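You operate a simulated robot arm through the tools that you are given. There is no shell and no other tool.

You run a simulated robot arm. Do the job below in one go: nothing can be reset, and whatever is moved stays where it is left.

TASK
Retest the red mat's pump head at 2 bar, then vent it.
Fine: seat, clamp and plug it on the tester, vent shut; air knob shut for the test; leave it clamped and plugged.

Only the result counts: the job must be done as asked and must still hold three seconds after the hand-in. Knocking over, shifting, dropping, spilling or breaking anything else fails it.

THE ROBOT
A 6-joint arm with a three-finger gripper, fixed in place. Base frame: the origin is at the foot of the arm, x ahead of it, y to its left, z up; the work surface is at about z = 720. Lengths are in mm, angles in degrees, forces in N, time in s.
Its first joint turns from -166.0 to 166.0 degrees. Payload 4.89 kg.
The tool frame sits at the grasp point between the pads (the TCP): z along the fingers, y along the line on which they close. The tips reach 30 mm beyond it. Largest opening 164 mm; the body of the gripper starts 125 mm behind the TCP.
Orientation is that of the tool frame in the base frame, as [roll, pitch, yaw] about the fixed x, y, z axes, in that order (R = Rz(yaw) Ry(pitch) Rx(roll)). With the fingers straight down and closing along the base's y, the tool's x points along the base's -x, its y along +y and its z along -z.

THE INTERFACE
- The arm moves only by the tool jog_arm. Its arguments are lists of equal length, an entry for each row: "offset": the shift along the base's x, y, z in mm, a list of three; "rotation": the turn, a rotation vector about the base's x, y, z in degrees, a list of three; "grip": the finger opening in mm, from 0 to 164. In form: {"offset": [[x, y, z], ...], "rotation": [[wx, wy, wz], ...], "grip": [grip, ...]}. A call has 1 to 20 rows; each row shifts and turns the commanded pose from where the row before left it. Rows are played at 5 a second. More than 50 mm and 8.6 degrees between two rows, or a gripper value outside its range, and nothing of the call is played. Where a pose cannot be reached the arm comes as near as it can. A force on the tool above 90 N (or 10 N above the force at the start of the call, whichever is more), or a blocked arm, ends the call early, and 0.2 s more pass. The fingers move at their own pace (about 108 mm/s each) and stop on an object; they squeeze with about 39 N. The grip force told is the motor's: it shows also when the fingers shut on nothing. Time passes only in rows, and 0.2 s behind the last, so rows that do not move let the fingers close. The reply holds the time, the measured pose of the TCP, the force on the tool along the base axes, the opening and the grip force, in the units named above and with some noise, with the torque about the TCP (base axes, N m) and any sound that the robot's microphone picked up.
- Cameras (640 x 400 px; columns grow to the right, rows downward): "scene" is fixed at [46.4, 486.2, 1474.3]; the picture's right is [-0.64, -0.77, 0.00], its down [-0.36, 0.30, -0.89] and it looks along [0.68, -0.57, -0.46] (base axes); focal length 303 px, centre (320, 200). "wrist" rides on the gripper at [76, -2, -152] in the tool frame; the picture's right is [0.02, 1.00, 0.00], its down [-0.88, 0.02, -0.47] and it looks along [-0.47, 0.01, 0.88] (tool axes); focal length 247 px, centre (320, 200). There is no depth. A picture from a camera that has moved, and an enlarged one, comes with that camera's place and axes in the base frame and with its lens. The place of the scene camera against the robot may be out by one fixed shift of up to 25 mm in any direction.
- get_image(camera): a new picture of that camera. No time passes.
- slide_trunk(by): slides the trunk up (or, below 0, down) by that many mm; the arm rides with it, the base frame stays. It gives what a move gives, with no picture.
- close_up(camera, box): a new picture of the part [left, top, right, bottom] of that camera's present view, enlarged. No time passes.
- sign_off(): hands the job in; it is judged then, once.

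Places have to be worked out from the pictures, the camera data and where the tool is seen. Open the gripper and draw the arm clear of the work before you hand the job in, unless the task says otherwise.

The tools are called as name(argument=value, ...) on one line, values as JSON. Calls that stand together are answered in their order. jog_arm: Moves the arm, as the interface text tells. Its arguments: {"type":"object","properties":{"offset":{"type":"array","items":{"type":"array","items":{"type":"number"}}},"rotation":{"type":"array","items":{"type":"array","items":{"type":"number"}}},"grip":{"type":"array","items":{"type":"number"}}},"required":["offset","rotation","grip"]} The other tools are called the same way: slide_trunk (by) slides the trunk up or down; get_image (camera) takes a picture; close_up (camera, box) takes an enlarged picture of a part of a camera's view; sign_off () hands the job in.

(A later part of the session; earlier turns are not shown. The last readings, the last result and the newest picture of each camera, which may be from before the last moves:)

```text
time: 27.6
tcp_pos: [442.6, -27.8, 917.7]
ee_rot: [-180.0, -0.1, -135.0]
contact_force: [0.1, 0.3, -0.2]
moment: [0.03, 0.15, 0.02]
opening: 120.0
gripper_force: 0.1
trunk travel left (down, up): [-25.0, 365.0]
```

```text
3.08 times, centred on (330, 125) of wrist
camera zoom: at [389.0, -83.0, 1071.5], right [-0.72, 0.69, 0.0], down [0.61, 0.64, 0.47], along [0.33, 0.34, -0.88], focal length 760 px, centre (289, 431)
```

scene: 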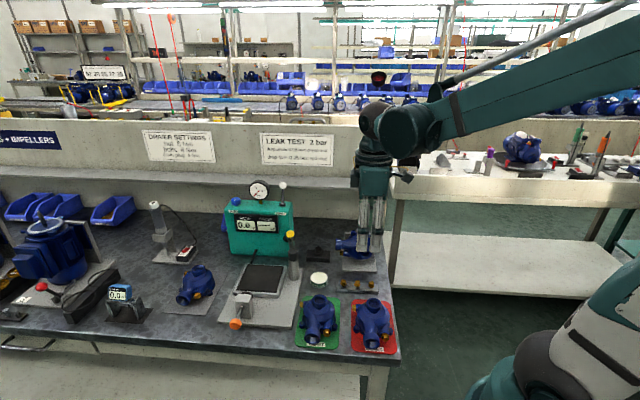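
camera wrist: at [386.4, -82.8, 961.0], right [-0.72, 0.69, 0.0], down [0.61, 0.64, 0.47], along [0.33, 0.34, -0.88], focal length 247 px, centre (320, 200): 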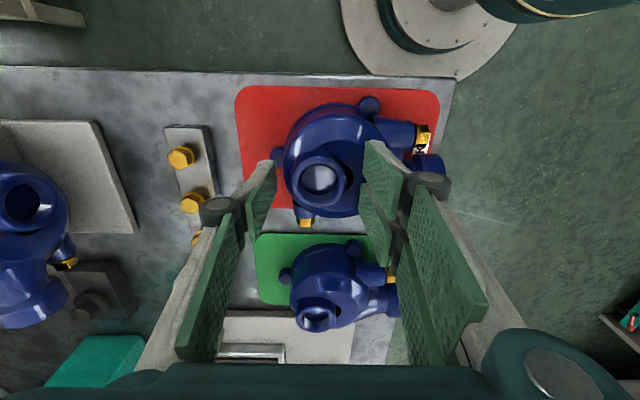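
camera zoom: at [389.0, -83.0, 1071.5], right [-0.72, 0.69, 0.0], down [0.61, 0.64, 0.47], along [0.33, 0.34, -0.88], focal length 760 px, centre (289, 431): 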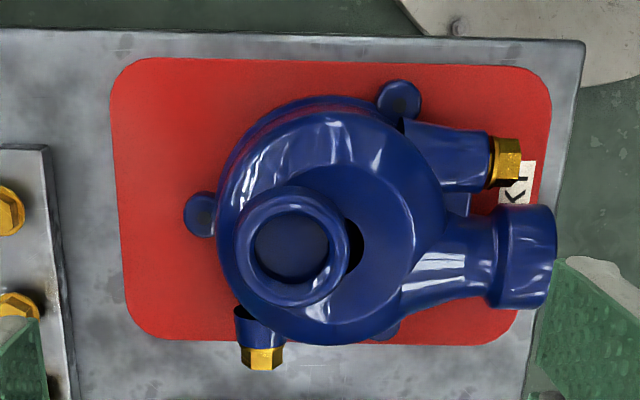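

The pump hasn't moved. I'll rotate back to yaw -45 and centre over the body at about (428, -19), staying at z≈918.

jog_arm(offset=[[-1.2, 0.7, 0], [-1.2, 0.7, 0], [-1.2, 0.7, 0], [-1.2, 0.7, 0], [-1.2, 0.7, 0], [-1.2, 0.7, 0], [-1.2, 0.7, 0], [-1.2, 0.7, 0], [-1.2, 0.8, 0], [-1.2, 0.8, 0], [-1.3, 0.8, 0], [-1.3, 0.8, 0], [0, 0, 0]], rotation=[[0, 0, 7.5], [0, 0, 7.5], [0, 0, 7.5], [0, 0, 7.5], [0, 0, 7.5], [0, 0, 7.5], [0, 0, 7.5], [0, 0, 7.5], [0, 0, 7.5], [0, 0, 7.5], [0, 0, 7.5], [0, 0, 7.5], [0, 0, 0]], grip=[130, 130, 130, 130, 130, 130, 130, 130, 130, 130, 130, 130, 130])

get_image(camera="wrist")

close_up(camera="wrist", box=[220, 60, 420, 200])

```text
time: 30.4
tcp_pos: [424.2, -19.6, 918.1]
ee_rot: [180.0, 0.0, -44.9]
contact_force: [-0.2, -0.2, -0.8]
moment: [0.01, -0.01, 0.0]
opening: 130.1
gripper_force: 0.0
trunk travel left (down, up): [-25.0, 365.0]
```

```text
taken
camera wrist: at [480.7, -71.9, 1071.8], right [-0.69, -0.72, 0.0], down [-0.64, 0.61, 0.47], along [-0.34, 0.33, -0.88], focal length 247 px, centre (320, 200)
```

wrist: 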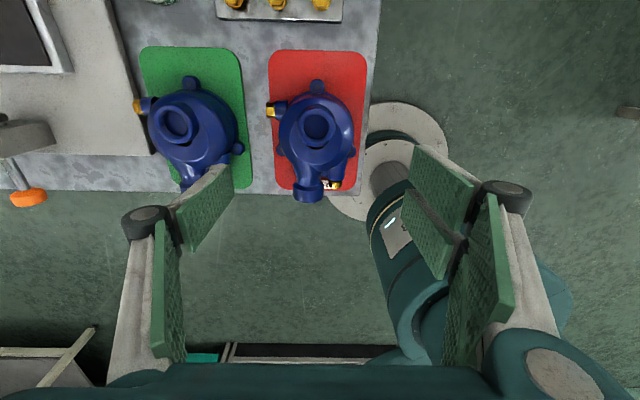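

```text
2.86 times, centred on (320, 130) of wrist
camera zoom: at [480.7, -71.9, 1071.8], right [-0.69, -0.72, 0.0], down [-0.64, 0.61, 0.47], along [-0.34, 0.33, -0.88], focal length 706 px, centre (320, 400)
```

zoom: 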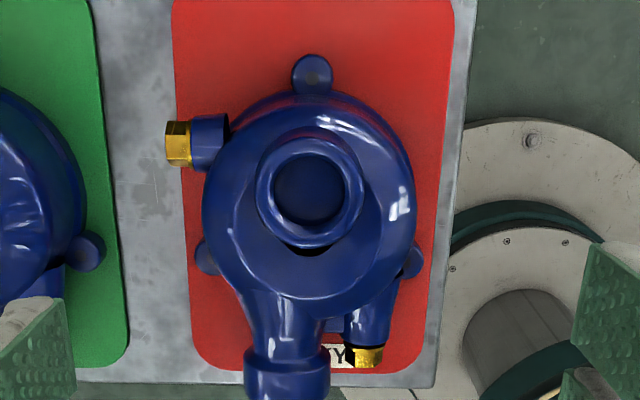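

The body centre is at about (429.4, -16) and the finger slot between the left lug and the brass boss centres on the same v. I'll shift by (+4.5, +3.8) and descend in steps with the fingers 130 open.

jog_arm(offset=[[4.5, 3.8, 0], [0, 0, -40], [0, 0, -40], [0, 0, -10], [0, 0, 0]], rotation=[[0, 0, 0], [0, 0, 0], [0, 0, 0], [0, 0, 0], [0, 0, 0]], grip=[130, 130, 130, 130, 130])

get_image(camera="wrist")

close_up(camera="wrist", box=[200, 60, 440, 220])

close_up(camera="scene", box=[320, 250, 420, 360])

```text
time: 31.6
tcp_pos: [432.4, -15.7, 829.2]
ee_rot: [180.0, 0.0, -44.9]
contact_force: [-0.6, -0.1, 0.1]
moment: [-0.04, -0.03, -0.01]
opening: 130.0
gripper_force: 0.0
trunk travel left (down, up): [-25.0, 365.0]
```

```text
taken
camera wrist: at [486.4, -68.0, 982.1], right [-0.69, -0.72, 0.0], down [-0.64, 0.61, 0.47], along [-0.34, 0.33, -0.88], focal length 247 px, centre (320, 200)
```

wrist: 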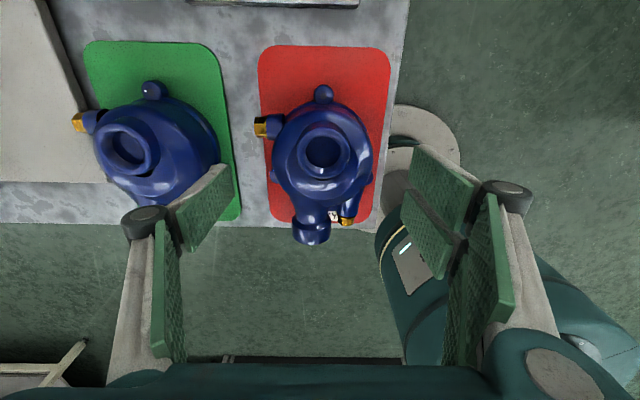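

```text
2.50 times, centred on (320, 140) of wrist
camera zoom: at [486.4, -68.0, 982.1], right [-0.69, -0.72, 0.0], down [-0.64, 0.61, 0.47], along [-0.34, 0.33, -0.88], focal length 617 px, centre (320, 350)
```

zoom: 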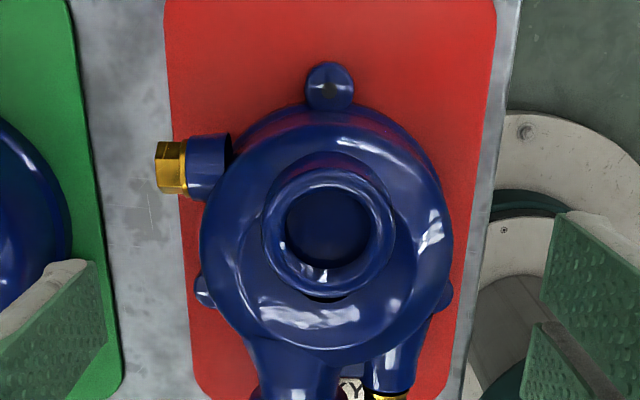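

```text
3.64 times, centred on (370, 305) of scene
camera zoom: at [46.4, 486.2, 1474.3], right [-0.64, -0.77, 0.0], down [-0.36, 0.3, -0.89], along [0.68, -0.57, -0.46], focal length 1101 px, centre (138, -182)
```

zoom: 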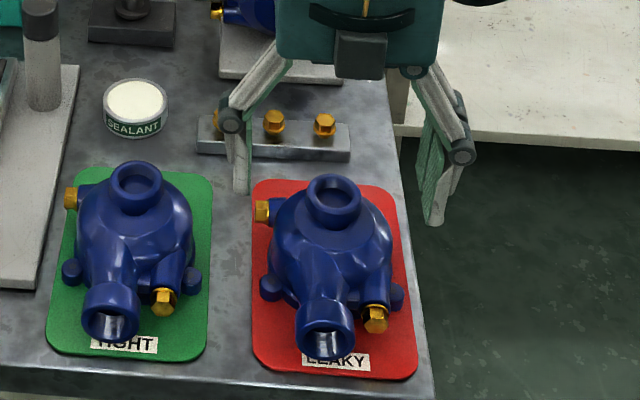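

The tool sits about 2 mm too far in both u and v, so I'll correct that and descend on to z≈775, watching the force.

jog_arm(offset=[[-3.0, -0.1, 0], [0, 0, -25], [0, 0, -20], [0, 0, -9], [0, 0, 0]], rotation=[[0, 0, 0], [0, 0, 0], [0, 0, 0], [0, 0, 0], [0, 0, 0]], grip=[130, 130, 130, 130, 130])

close_up(camera="wrist", box=[180, 50, 460, 250])

close_up(camera="scene", box=[320, 260, 420, 360])

```text
time: 32.9
tcp_pos: [429.2, -16.3, 775.6]
ee_rot: [-180.0, 0.1, -44.9]
contact_force: [0.6, 0.3, 0.0]
moment: [-0.02, -0.03, -0.03]
opening: 129.7
gripper_force: 0.1
trunk travel left (down, up): [-25.0, 365.0]
```

```text
2.00 times, centred on (320, 150) of wrist
camera zoom: at [482.3, -68.1, 928.0], right [-0.69, -0.72, 0.0], down [-0.64, 0.61, 0.47], along [-0.34, 0.33, -0.88], focal length 494 px, centre (320, 300)
```

zoom: 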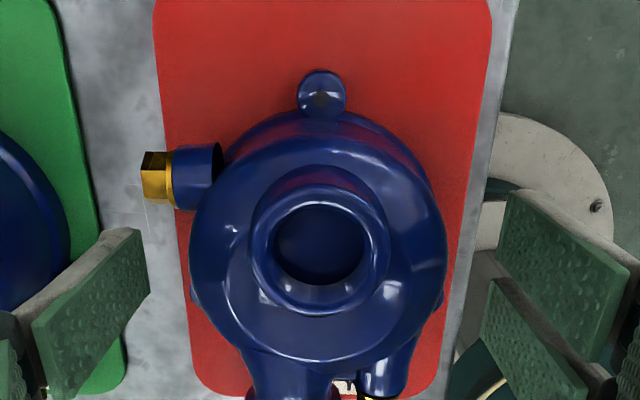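

```text
4.00 times, centred on (370, 310) of scene
camera zoom: at [46.4, 486.2, 1474.3], right [-0.64, -0.77, 0.0], down [-0.36, 0.3, -0.89], along [0.68, -0.57, -0.46], focal length 1211 px, centre (120, -240)
```

zoom: 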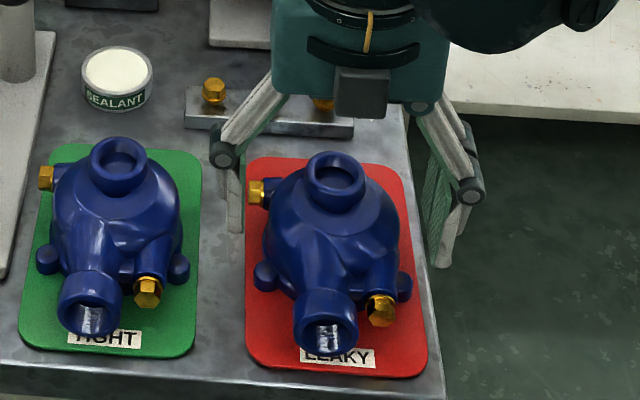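

The tips are now at z≈746 with no contact. I'll zoom in on how the left fingertip lies relative to the brass boss and the left lug.

close_up(camera="wrist", box=[180, 110, 290, 230])

close_up(camera="wrist", box=[360, 110, 470, 230])

close_up(camera="scene", box=[340, 285, 410, 345])

```text
3.33 times, centred on (235, 170) of wrist
camera zoom: at [482.3, -68.1, 928.0], right [-0.69, -0.72, 0.0], down [-0.64, 0.61, 0.47], along [-0.34, 0.33, -0.88], focal length 823 px, centre (603, 300)
```

zoom: 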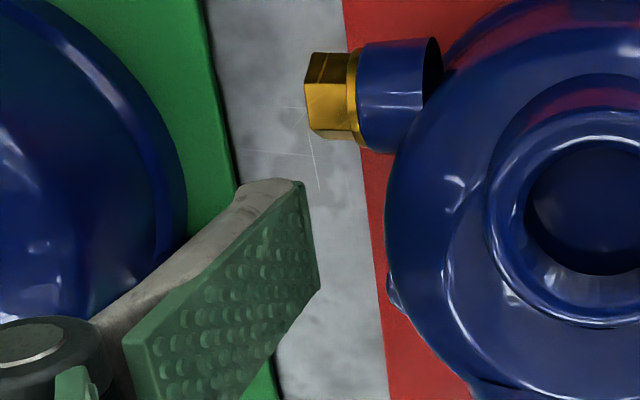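

```text
3.33 times, centred on (415, 170) of wrist
camera zoom: at [482.3, -68.1, 928.0], right [-0.69, -0.72, 0.0], down [-0.64, 0.61, 0.47], along [-0.34, 0.33, -0.88], focal length 823 px, centre (3, 300)
```

zoom: 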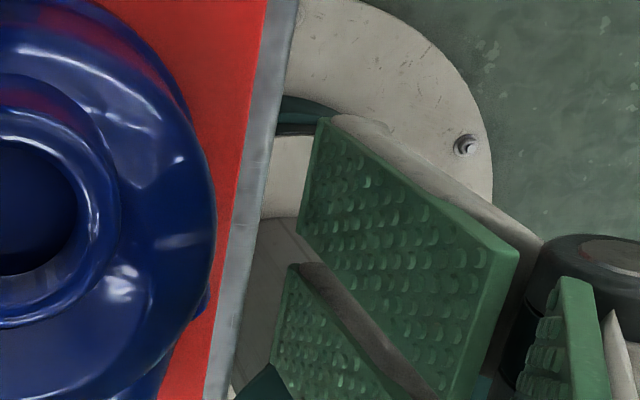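

```text
6.67 times, centred on (375, 315) of scene
camera zoom: at [46.4, 486.2, 1474.3], right [-0.64, -0.77, 0.0], down [-0.36, 0.3, -0.89], along [0.68, -0.57, -0.46], focal length 2018 px, centre (-47, -567)
```

zoom: 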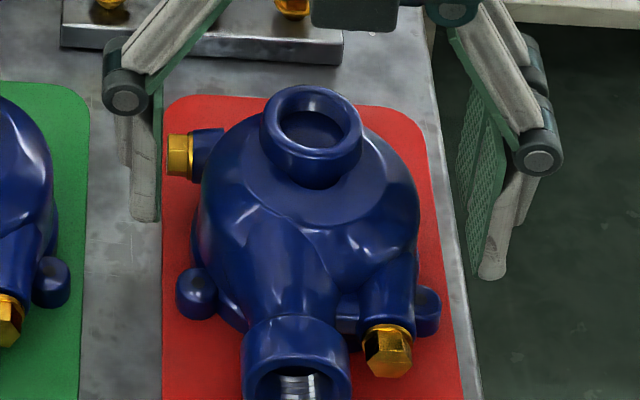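

The left fingertip sits between the lug and the boss with a little margin. I'll nudge +1 mm toward the wall and lower to z≈760 (tips ≈730), then check again before closing.

jog_arm(offset=[[0.7, -0.7, 0], [0, 0, -8], [0, 0, -8], [0, 0, 0]], rotation=[[0, 0, 0], [0, 0, 0], [0, 0, 0], [0, 0, 0]], grip=[130, 130, 130, 130])

close_up(camera="wrist", box=[180, 60, 460, 250])

close_up(camera="scene", box=[340, 285, 410, 345])

```text
time: 33.9
tcp_pos: [428.2, -17.4, 759.4]
ee_rot: [-180.0, 0.0, -45.0]
contact_force: [-0.5, 0.2, -0.4]
moment: [-0.04, -0.01, 0.02]
opening: 129.9
gripper_force: 0.2
trunk travel left (down, up): [-25.0, 365.0]
```

```text
2.11 times, centred on (320, 155) of wrist
camera zoom: at [482.7, -69.1, 911.7], right [-0.69, -0.72, 0.0], down [-0.64, 0.61, 0.47], along [-0.34, 0.33, -0.88], focal length 520 px, centre (320, 295)
```

zoom: 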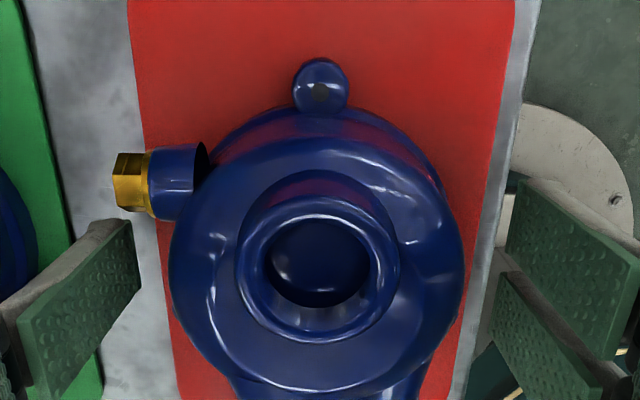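

```text
6.67 times, centred on (375, 315) of scene
camera zoom: at [46.4, 486.2, 1474.3], right [-0.64, -0.77, 0.0], down [-0.36, 0.3, -0.89], along [0.68, -0.57, -0.46], focal length 2018 px, centre (-47, -567)
```

zoom: 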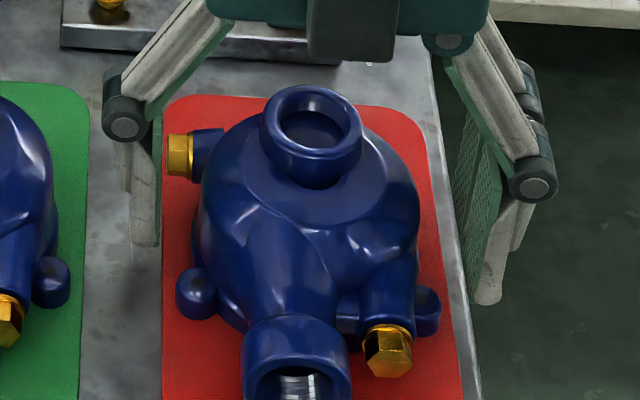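

The finger clears the boss by only 1–2 mm, so I'll shift 1.2 mm toward the front and close partway to 106 to check the fit.

jog_arm(offset=[[-0.85, 0.85, 0], [0, 0, 0], [0, 0, 0]], rotation=[[0, 0, 0], [0, 0, 0], [0, 0, 0]], grip=[130, 106, 106])

close_up(camera="wrist", box=[180, 60, 460, 250])

close_up(camera="scene", box=[340, 285, 410, 345])

```text
time: 34.6
tcp_pos: [426.7, -17.5, 758.7]
ee_rot: [180.0, -0.1, -45.0]
contact_force: [0.0, -2.0, 9.4]
moment: [-0.27, 0.59, 0.13]
opening: 108.5
gripper_force: 2.7
trunk travel left (down, up): [-25.0, 365.0]
```

```text
2.11 times, centred on (320, 155) of wrist
camera zoom: at [481.8, -68.7, 911.7], right [-0.69, -0.72, 0.0], down [-0.64, 0.61, 0.47], along [-0.34, 0.33, -0.88], focal length 520 px, centre (320, 295)
```

zoom: 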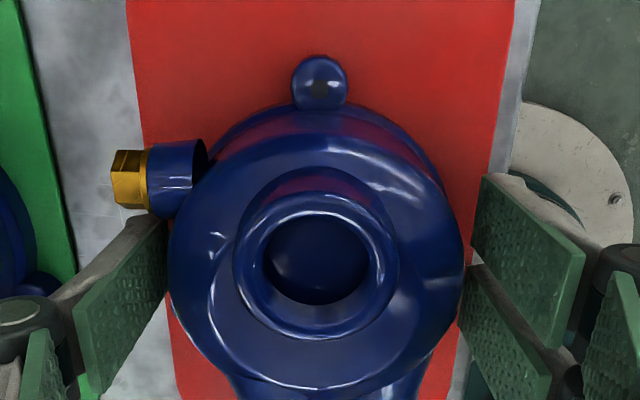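

```text
6.67 times, centred on (375, 315) of scene
camera zoom: at [46.4, 486.2, 1474.3], right [-0.64, -0.77, 0.0], down [-0.36, 0.3, -0.89], along [0.68, -0.57, -0.46], focal length 2018 px, centre (-47, -567)
```

zoom: 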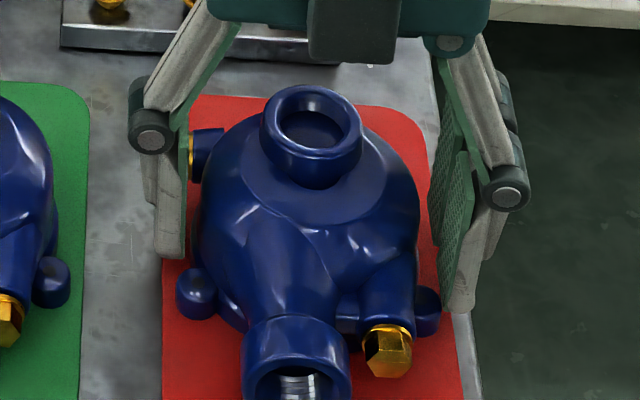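

There is a 9 N upward force at the right, and the pictures show the right side of the gripper carries two pads, one of which is landing on the right lug. I'll open a little, raise 7 mm to clear the lugs and shift 2 mm in +u, then look again.

jog_arm(offset=[[0, 0, 0], [0, 0, 4], [1.4, 1.4, 3], [0, 0, 0]], rotation=[[0, 0, 0], [0, 0, 0], [0, 0, 0], [0, 0, 0]], grip=[126, 126, 112, 112])

close_up(camera="wrist", box=[180, 60, 460, 250])

close_up(camera="scene", box=[340, 285, 410, 345])

```text
time: 35.6
tcp_pos: [428.7, -14.6, 765.1]
ee_rot: [-180.0, 0.0, -45.0]
contact_force: [-0.2, 0.1, 0.5]
moment: [0.01, 0.01, 0.0]
opening: 112.1
gripper_force: 0.0
trunk travel left (down, up): [-25.0, 365.0]
```

```text
2.11 times, centred on (320, 155) of wrist
camera zoom: at [482.6, -66.7, 919.0], right [-0.69, -0.72, 0.0], down [-0.64, 0.61, 0.47], along [-0.34, 0.33, -0.88], focal length 520 px, centre (320, 295)
```

zoom: 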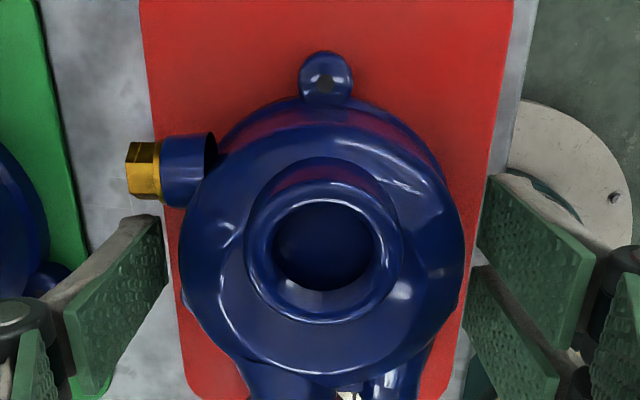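

```text
6.67 times, centred on (375, 315) of scene
camera zoom: at [46.4, 486.2, 1474.3], right [-0.64, -0.77, 0.0], down [-0.36, 0.3, -0.89], along [0.68, -0.57, -0.46], focal length 2018 px, centre (-47, -567)
```

zoom: 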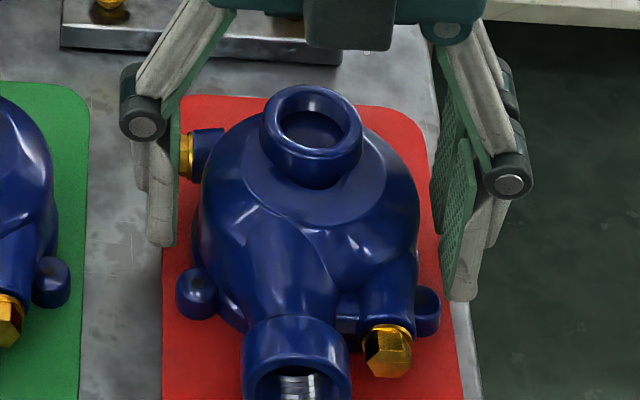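

It is clear now, with no force and good spacing to the boss. I'll close on the body.

jog_arm(offset=[[0, 0, 0], [0, 0, 0], [0, 0, 0], [0, 0, 0], [0, 0, 0]], rotation=[[0, 0, 0], [0, 0, 0], [0, 0, 0], [0, 0, 0], [0, 0, 0]], grip=[104, 98, 90, 80, 80])

close_up(camera="wrist", box=[180, 60, 460, 250])

close_up(camera="scene", box=[340, 285, 410, 345])

```text
time: 36.9
tcp_pos: [428.4, -14.5, 765.8]
ee_rot: [-179.9, 0.0, -45.0]
contact_force: [-1.0, -1.1, 4.5]
moment: [-0.1, 0.15, 0.1]
opening: 91.2
gripper_force: 38.7
trunk travel left (down, up): [-25.0, 365.0]
```

```text
2.11 times, centred on (320, 155) of wrist
camera zoom: at [482.5, -66.7, 919.0], right [-0.69, -0.72, 0.0], down [-0.64, 0.61, 0.47], along [-0.34, 0.33, -0.88], focal length 520 px, centre (320, 295)
```

zoom: 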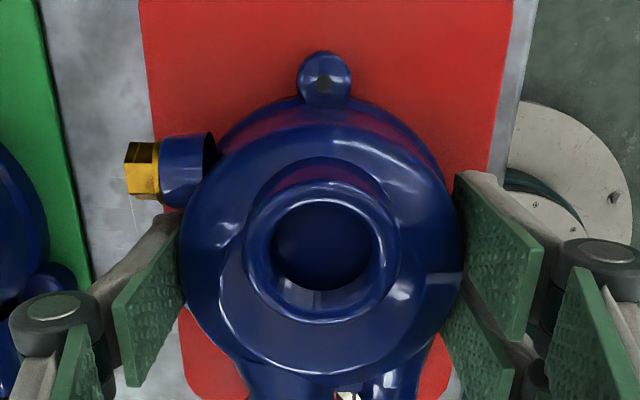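

```text
6.67 times, centred on (375, 315) of scene
camera zoom: at [46.4, 486.2, 1474.3], right [-0.64, -0.77, 0.0], down [-0.36, 0.3, -0.89], along [0.68, -0.57, -0.46], focal length 2018 px, centre (-47, -567)
```

zoom: 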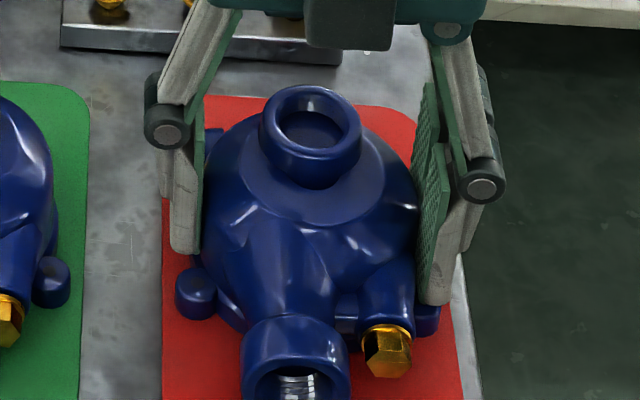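

It's gripped at 91 mm with 39 N, and the pump hasn't shifted. I'll lift slowly to check the hold.

jog_arm(offset=[[0, 0, 3], [0, 0, 5], [0, 0, 8], [0, 0, 10], [0, 0, 0]], rotation=[[0, 0, 0], [0, 0, 0], [0, 0, 0], [0, 0, 0], [0, 0, 0]], grip=[80, 80, 80, 80, 80])

get_image(camera="wrist")

close_up(camera="scene", box=[330, 270, 420, 350])

```text
time: 38.0
tcp_pos: [428.5, -13.5, 792.3]
ee_rot: [180.0, 0.0, -45.0]
contact_force: [0.7, -0.3, 0.2]
moment: [0.0, 0.03, 0.02]
opening: 91.0
gripper_force: 38.9
trunk travel left (down, up): [-25.0, 365.0]
```

```text
taken
camera wrist: at [483.3, -66.0, 944.1], right [-0.69, -0.72, 0.0], down [-0.64, 0.61, 0.47], along [-0.34, 0.33, -0.88], focal length 247 px, centre (320, 200)
```

wrist: 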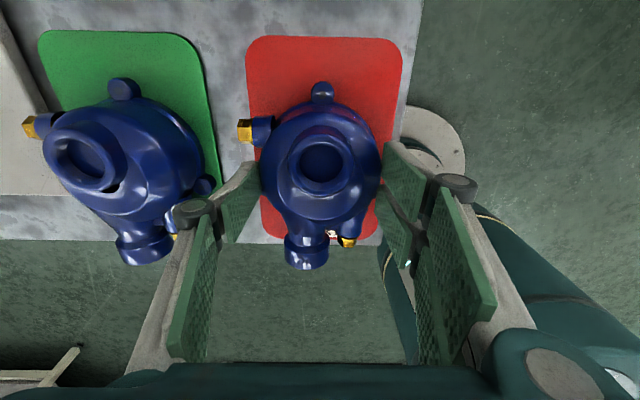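

```text
5.00 times, centred on (375, 310) of scene
camera zoom: at [46.4, 486.2, 1474.3], right [-0.64, -0.77, 0.0], down [-0.36, 0.3, -0.89], along [0.68, -0.57, -0.46], focal length 1514 px, centre (45, -350)
```

zoom: 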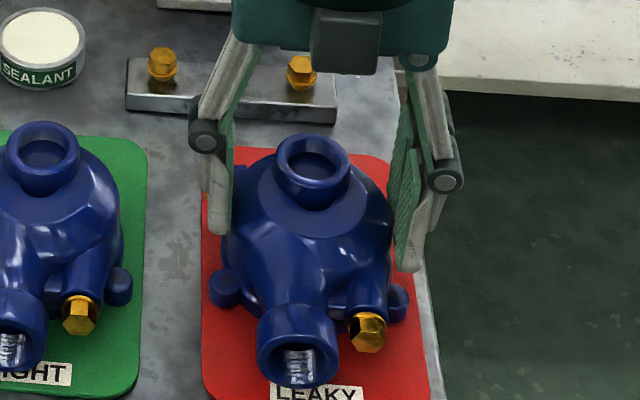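

The opening and grip force are unchanged, but I need to be sure the pump actually lifted. I'll compare close-up pictures.

close_up(camera="wrist", box=[180, 60, 460, 250])

close_up(camera="scene", box=[340, 285, 410, 345])

```text
2.11 times, centred on (320, 155) of wrist
camera zoom: at [483.3, -66.0, 944.1], right [-0.69, -0.72, 0.0], down [-0.64, 0.61, 0.47], along [-0.34, 0.33, -0.88], focal length 520 px, centre (320, 295)
```

zoom: 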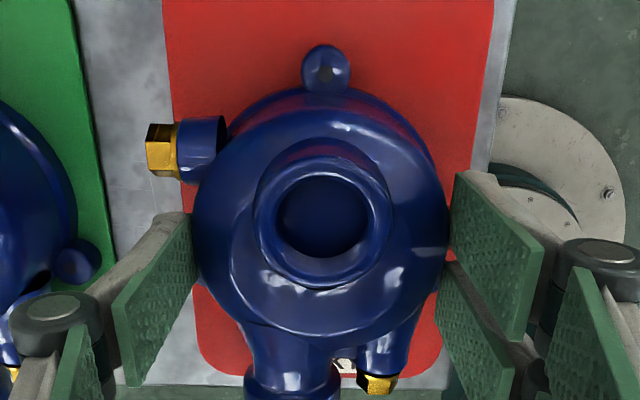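

```text
6.67 times, centred on (375, 315) of scene
camera zoom: at [46.4, 486.2, 1474.3], right [-0.64, -0.77, 0.0], down [-0.36, 0.3, -0.89], along [0.68, -0.57, -0.46], focal length 2018 px, centre (-47, -567)
```

zoom: 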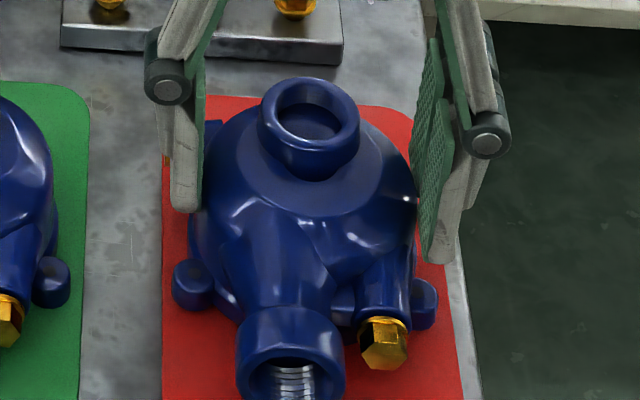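

The pump rose only a few millimetres while the fingers moved 26 mm, so the pads slid up its sides. I'll hold still for a moment to see whether it keeps slipping.

jog_arm(offset=[[0, 0, 0], [0, 0, 0], [0, 0, 0]], rotation=[[0, 0, 0], [0, 0, 0], [0, 0, 0]], grip=[70, 70, 70])

close_up(camera="scene", box=[340, 285, 410, 345])

close_up(camera="wrist", box=[180, 60, 460, 250])

```text
time: 38.9
tcp_pos: [429.1, -13.3, 790.7]
ee_rot: [180.0, 0.0, -45.0]
contact_force: [0.4, 0.7, -0.6]
moment: [-0.01, 0.0, -0.01]
opening: 91.2
gripper_force: 38.9
trunk travel left (down, up): [-25.0, 365.0]
```

```text
6.67 times, centred on (375, 315) of scene
camera zoom: at [46.4, 486.2, 1474.3], right [-0.64, -0.77, 0.0], down [-0.36, 0.3, -0.89], along [0.68, -0.57, -0.46], focal length 2018 px, centre (-47, -567)
```

zoom: 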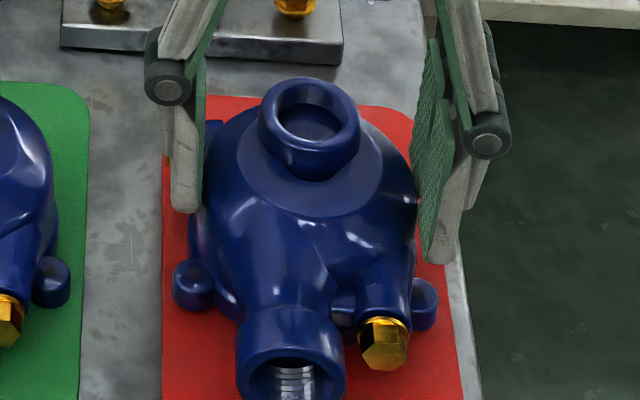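

```text
2.11 times, centred on (320, 155) of wrist
camera zoom: at [483.2, -66.1, 944.1], right [-0.69, -0.72, 0.0], down [-0.64, 0.61, 0.47], along [-0.34, 0.33, -0.88], focal length 520 px, centre (320, 295)
```

zoom: 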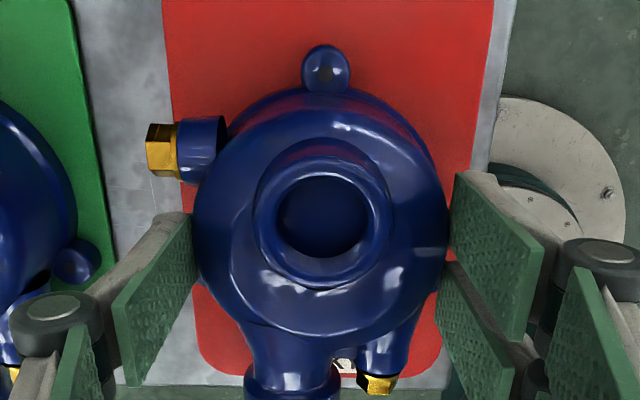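

It is static, apparently about 3 mm up, and the sides still measure 91 mm. I'll lift very slowly by 8 mm to see whether it follows or slides.

jog_arm(offset=[[0, 0, 1], [0, 0, 1], [0, 0, 1], [0, 0, 1], [0, 0, 1], [0, 0, 1], [0, 0, 1], [0, 0, 1], [0, 0, 0]], rotation=[[0, 0, 0], [0, 0, 0], [0, 0, 0], [0, 0, 0], [0, 0, 0], [0, 0, 0], [0, 0, 0], [0, 0, 0], [0, 0, 0]], grip=[70, 70, 70, 70, 70, 70, 70, 70, 70])

close_up(camera="scene", box=[340, 285, 410, 345])

close_up(camera="wrist", box=[180, 60, 460, 250])

```text
time: 40.9
tcp_pos: [429.0, -13.7, 799.2]
ee_rot: [180.0, 0.0, -45.0]
contact_force: [-0.2, -0.1, -5.7]
moment: [-0.01, -0.02, 0.0]
opening: 91.4
gripper_force: 38.9
trunk travel left (down, up): [-25.0, 365.0]
```

```text
6.67 times, centred on (375, 315) of scene
camera zoom: at [46.4, 486.2, 1474.3], right [-0.64, -0.77, 0.0], down [-0.36, 0.3, -0.89], along [0.68, -0.57, -0.46], focal length 2018 px, centre (-47, -567)
```

zoom: 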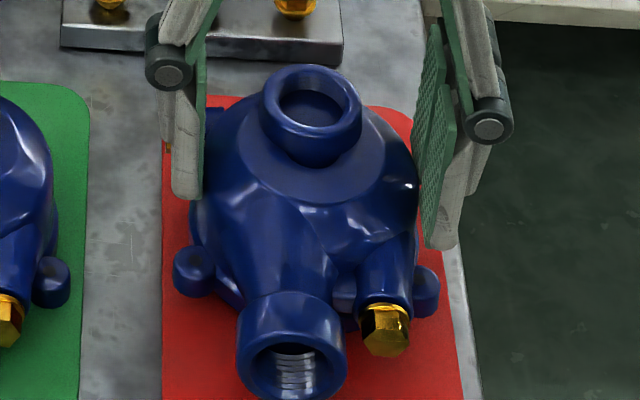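

```text
2.11 times, centred on (320, 155) of wrist
camera zoom: at [483.5, -66.3, 951.8], right [-0.69, -0.72, 0.0], down [-0.64, 0.61, 0.47], along [-0.34, 0.33, -0.88], focal length 520 px, centre (320, 295)
```

zoom: 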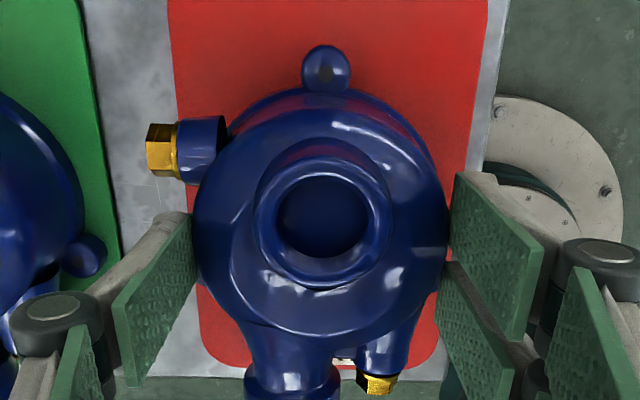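

Now the pump follows the gripper: its place in the wrist view is unchanged while the mat moved away. I'll hold a moment to read the load and see whether it creeps.

jog_arm(offset=[[0, 0, 0], [0, 0, 0], [0, 0, 0], [0, 0, 0], [0, 0, 0]], rotation=[[0, 0, 0], [0, 0, 0], [0, 0, 0], [0, 0, 0], [0, 0, 0]], grip=[60, 60, 60, 60, 60])

close_up(camera="scene", box=[340, 285, 410, 345])

```text
time: 42.0
tcp_pos: [429.7, -14.4, 798.7]
ee_rot: [-180.0, 0.0, -45.1]
contact_force: [-0.2, 0.7, -5.6]
moment: [-0.04, -0.01, 0.03]
opening: 91.2
gripper_force: 39.2
trunk travel left (down, up): [-25.0, 365.0]
```

```text
6.67 times, centred on (375, 315) of scene
camera zoom: at [46.4, 486.2, 1474.3], right [-0.64, -0.77, 0.0], down [-0.36, 0.3, -0.89], along [0.68, -0.57, -0.46], focal length 2018 px, centre (-47, -567)
```

zoom: 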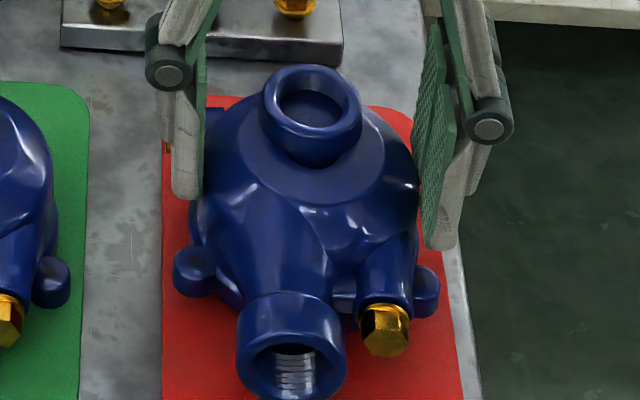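

The load is a steady 5.6 N (about 0.6 kg) and the pump isn't creeping. I'll raise it to z≈950 in moderate steps, which clears the post, and check again.

jog_arm(offset=[[0, 0, 5], [0, 0, 10], [0, 0, 20], [0, 0, 25], [0, 0, 25], [0, 0, 25], [0, 0, 20], [0, 0, 12], [0, 0, 8], [0, 0, 0]], rotation=[[0, 0, 0], [0, 0, 0], [0, 0, 0], [0, 0, 0], [0, 0, 0], [0, 0, 0], [0, 0, 0], [0, 0, 0], [0, 0, 0], [0, 0, 0]], grip=[60, 60, 60, 60, 60, 60, 60, 60, 60, 60])

get_image(camera="wrist")

get_image(camera="scene")

```text
time: 44.2
tcp_pos: [428.9, -15.7, 949.8]
ee_rot: [-180.0, 0.0, -45.0]
contact_force: [-0.1, -0.1, -4.8]
moment: [-0.02, -0.01, 0.01]
opening: 91.5
gripper_force: 39.6
trunk travel left (down, up): [-25.0, 365.0]
```

```text
taken
camera wrist: at [483.4, -67.0, 1102.6], right [-0.69, -0.72, 0.0], down [-0.64, 0.61, 0.47], along [-0.34, 0.33, -0.88], focal length 247 px, centre (320, 200)
```

wrist: 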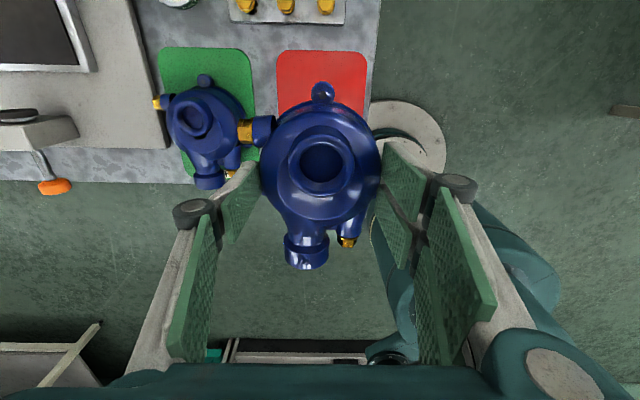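

```text
taken
```

scene: 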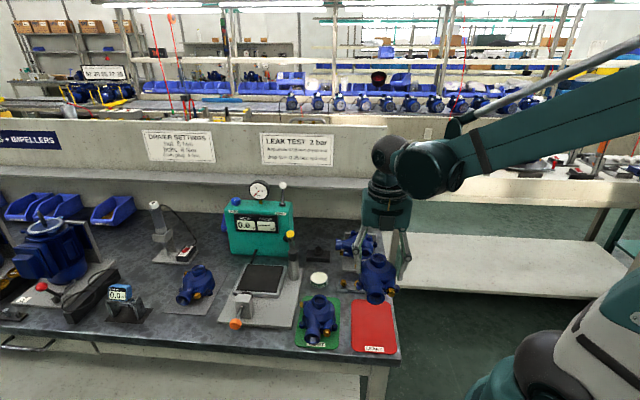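

The pump is held steadily. I'll zoom in to measure exactly how it sits relative to the tool.

close_up(camera="wrist", box=[220, 70, 420, 280])

close_up(camera="scene", box=[330, 220, 430, 320])

```text
1.90 times, centred on (320, 175) of wrist
camera zoom: at [483.4, -67.0, 1102.6], right [-0.69, -0.72, 0.0], down [-0.64, 0.61, 0.47], along [-0.34, 0.33, -0.88], focal length 470 px, centre (320, 248)
```

zoom: 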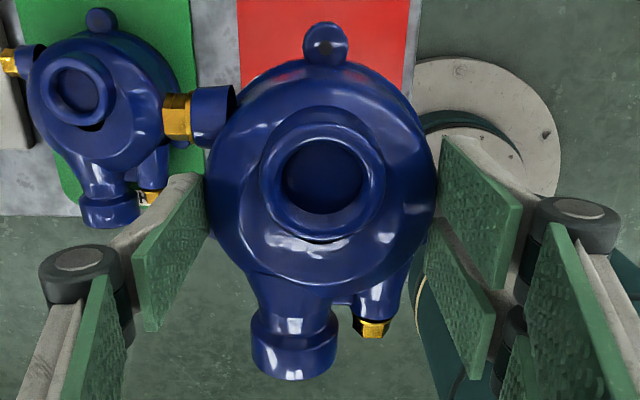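

```text
4.00 times, centred on (380, 270) of scene
camera zoom: at [46.4, 486.2, 1474.3], right [-0.64, -0.77, 0.0], down [-0.36, 0.3, -0.89], along [0.68, -0.57, -0.46], focal length 1211 px, centre (80, -80)
```

zoom: 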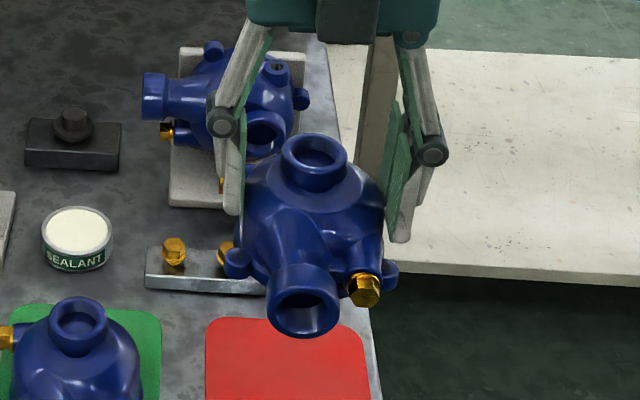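

The pump's port axis sits about +12 mm in u from the tool and the body centre is about 3 mm wall-ward of it. For the plunger axis at u≈674 and the pad centre at v≈450, the tool should go to about (784, 152.6). I'll carry it there at height.

jog_arm(offset=[[10, 5, 0], [20, 9.3, 0], [26, 12, 0], [26, 12, 0], [26, 12, 0], [26, 12, 0], [26, 12, 0], [26, 12, 0], [26, 12, 0], [26, 12, 0], [26, 12, 0], [26, 12, 0], [26, 12, 0], [24, 12, 0], [15, 8, 0], [0, 0, 0]], rotation=[[0, 0, 0], [0, 0, 0], [0, 0, 0], [0, 0, 0], [0, 0, 0], [0, 0, 0], [0, 0, 0], [0, 0, 0], [0, 0, 0], [0, 0, 0], [0, 0, 0], [0, 0, 0], [0, 0, 0], [0, 0, 0], [0, 0, 0], [0, 0, 0]], grip=[60, 60, 60, 60, 60, 60, 60, 60, 60, 60, 60, 60, 60, 60, 60, 60])

get_image(camera="wrist")

get_image(camera="scene")

```text
time: 47.6
tcp_pos: [784.5, 150.4, 951.6]
ee_rot: [179.9, -0.1, -45.1]
contact_force: [0.0, -0.6, -5.4]
moment: [0.0, 0.01, 0.02]
opening: 91.3
gripper_force: 39.0
trunk travel left (down, up): [-25.0, 365.0]
```

```text
taken
camera wrist: at [838.9, 98.0, 1103.8], right [-0.69, -0.72, 0.0], down [-0.64, 0.61, 0.47], along [-0.34, 0.33, -0.88], focal length 247 px, centre (320, 200)
```

wrist: 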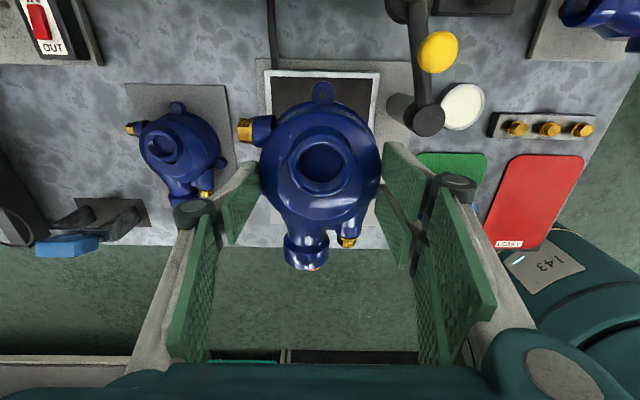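

```text
taken
```

scene: 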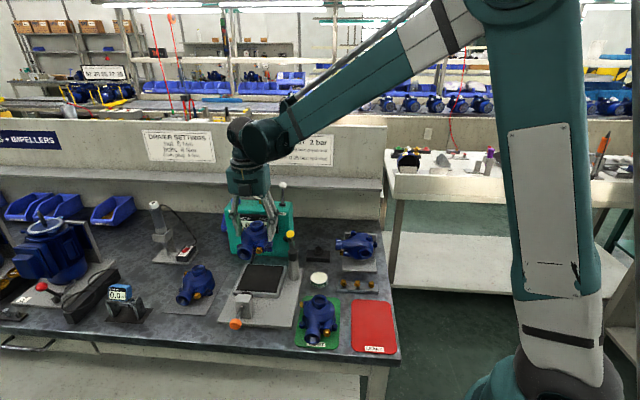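

The pump is above the pad at z≈951. I'll zoom in to check its alignment with the pad frame and the plunger.

close_up(camera="wrist", box=[230, 50, 410, 180])

close_up(camera="scene", box=[200, 200, 320, 340])

```text
3.08 times, centred on (320, 115) of wrist
camera zoom: at [838.9, 98.0, 1103.8], right [-0.69, -0.72, 0.0], down [-0.64, 0.61, 0.47], along [-0.34, 0.33, -0.88], focal length 760 px, centre (320, 462)
```

zoom: 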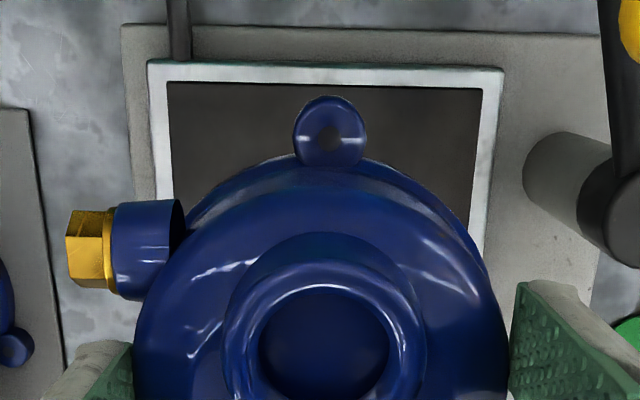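

```text
2.86 times, centred on (260, 270) of scene
camera zoom: at [46.4, 486.2, 1474.3], right [-0.64, -0.77, 0.0], down [-0.36, 0.3, -0.89], along [0.68, -0.57, -0.46], focal length 865 px, centre (491, 0)
```

zoom: 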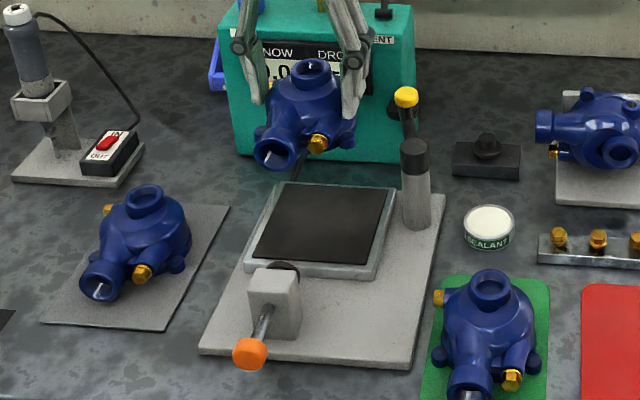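

The pad centre reads u≈660.4, v≈448 with its top at about z≈749. The tool needs about -3 mm in v, then I'll descend to z≈835 and look again.

jog_arm(offset=[[-2.1, 2.1, 0], [0, 0, -20], [0, 0, -25], [0, 0, -25], [0, 0, -25], [0, 0, -15], [0, 0, -6], [0, 0, 0]], rotation=[[0, 0, 0], [0, 0, 0], [0, 0, 0], [0, 0, 0], [0, 0, 0], [0, 0, 0], [0, 0, 0], [0, 0, 0]], grip=[60, 60, 60, 60, 60, 60, 60, 60])

get_image(camera="wrist")

close_up(camera="scene", box=[210, 210, 320, 340])

```text
time: 49.5
tcp_pos: [781.4, 154.4, 834.0]
ee_rot: [179.9, 0.1, -45.0]
contact_force: [-0.3, -0.8, -5.0]
moment: [-0.06, -0.03, -0.03]
opening: 91.2
gripper_force: 39.2
trunk travel left (down, up): [-25.0, 365.0]
```

```text
taken
camera wrist: at [836.5, 102.2, 986.6], right [-0.69, -0.72, 0.0], down [-0.64, 0.61, 0.47], along [-0.34, 0.33, -0.88], focal length 247 px, centre (320, 200)
```

wrist: 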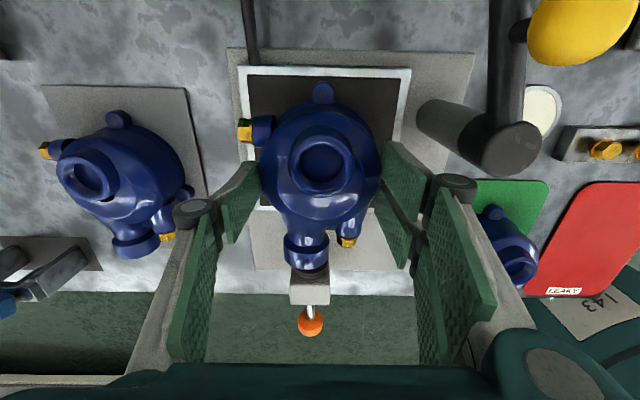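

```text
3.08 times, centred on (265, 275) of scene
camera zoom: at [46.4, 486.2, 1474.3], right [-0.64, -0.77, 0.0], down [-0.36, 0.3, -0.89], along [0.68, -0.57, -0.46], focal length 931 px, centre (489, -31)
```

zoom: 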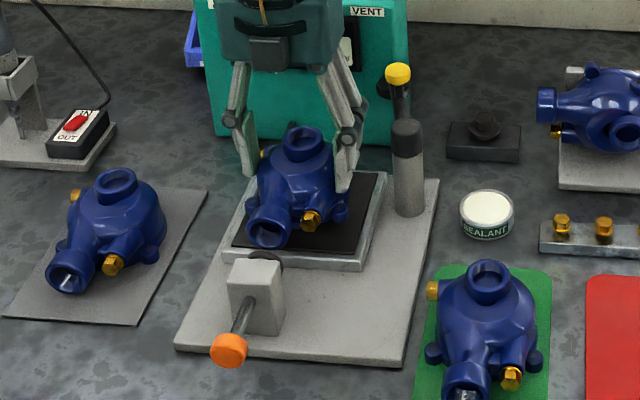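

The plunger is now visible right beyond the pump's front port. I'll zoom in to check their alignment in u.

close_up(camera="wrist", box=[250, 200, 370, 350])

close_up(camera="wrist", box=[220, 50, 430, 220])

```text
2.67 times, centred on (310, 275) of wrist
camera zoom: at [836.5, 102.2, 986.6], right [-0.69, -0.72, 0.0], down [-0.64, 0.61, 0.47], along [-0.34, 0.33, -0.88], focal length 659 px, centre (347, 0)
```

zoom: 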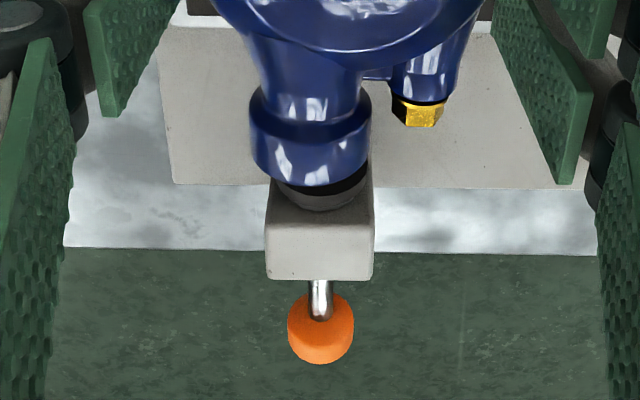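

```text
2.35 times, centred on (325, 135) of wrist
camera zoom: at [836.5, 102.2, 986.6], right [-0.69, -0.72, 0.0], down [-0.64, 0.61, 0.47], along [-0.34, 0.33, -0.88], focal length 581 px, centre (308, 353)
```

zoom: 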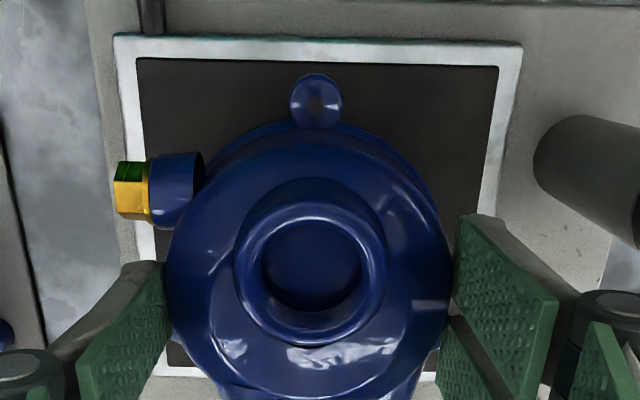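

The plunger axis is at u≈670.0 while the pump's port is at u≈673.5, with the body at u≈661.9 and the pump turned about 1.2°. I'll rotate +1.2°, shift -1.7 mm in u, and lower to about 815.

jog_arm(offset=[[-1.2, -1.2, 0], [0, 0, -8], [0, 0, -6], [0, 0, -4], [0, 0, 0]], rotation=[[0, 0, 1.2], [0, 0, 0], [0, 0, 0], [0, 0, 0], [0, 0, 0]], grip=[60, 60, 60, 60, 60])

close_up(camera="wrist", box=[250, 200, 370, 350])

close_up(camera="wrist", box=[220, 50, 430, 220])

close_up(camera="scene", box=[220, 240, 310, 340])

```text
time: 50.6
tcp_pos: [781.3, 153.0, 816.1]
ee_rot: [179.9, -0.1, -43.7]
contact_force: [23.0, -18.1, 21.7]
moment: [-0.53, -0.7, 0.38]
opening: 91.8
gripper_force: 39.3
trunk travel left (down, up): [-25.0, 365.0]
```

```text
2.67 times, centred on (310, 275) of wrist
camera zoom: at [836.8, 100.8, 969.4], right [-0.68, -0.74, 0.0], down [-0.65, 0.6, 0.47], along [-0.35, 0.32, -0.88], focal length 659 px, centre (347, 0)
```

zoom: 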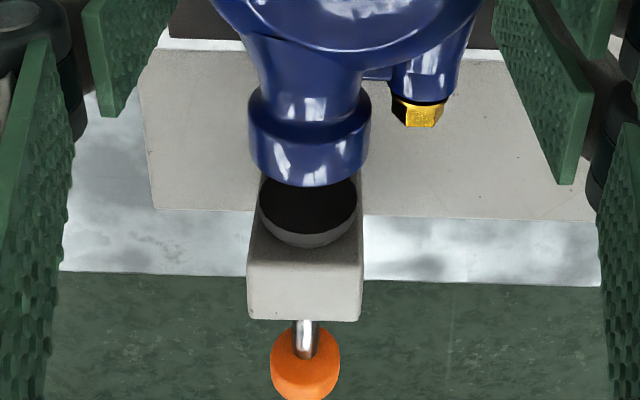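

```text
2.35 times, centred on (325, 135) of wrist
camera zoom: at [836.8, 100.8, 969.4], right [-0.68, -0.74, 0.0], down [-0.65, 0.6, 0.47], along [-0.35, 0.32, -0.88], focal length 581 px, centre (308, 353)
```

zoom: 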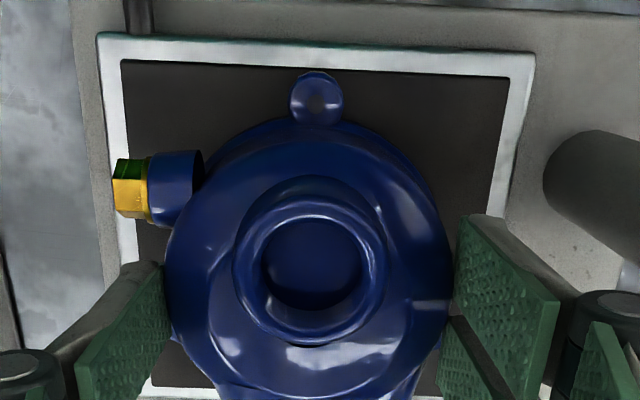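

```text
4.00 times, centred on (265, 290) of scene
camera zoom: at [46.4, 486.2, 1474.3], right [-0.64, -0.77, 0.0], down [-0.36, 0.3, -0.89], along [0.68, -0.57, -0.46], focal length 1211 px, centre (540, -160)
```

zoom: 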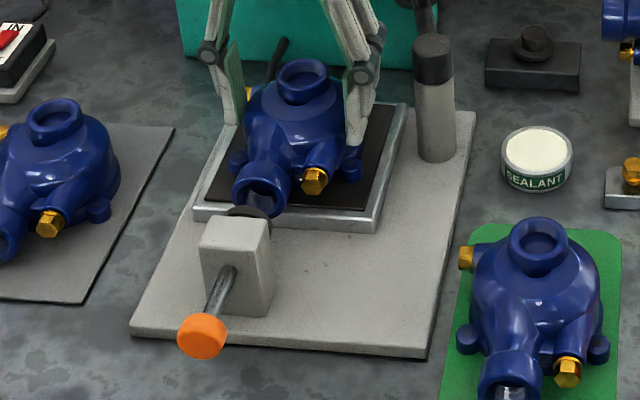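

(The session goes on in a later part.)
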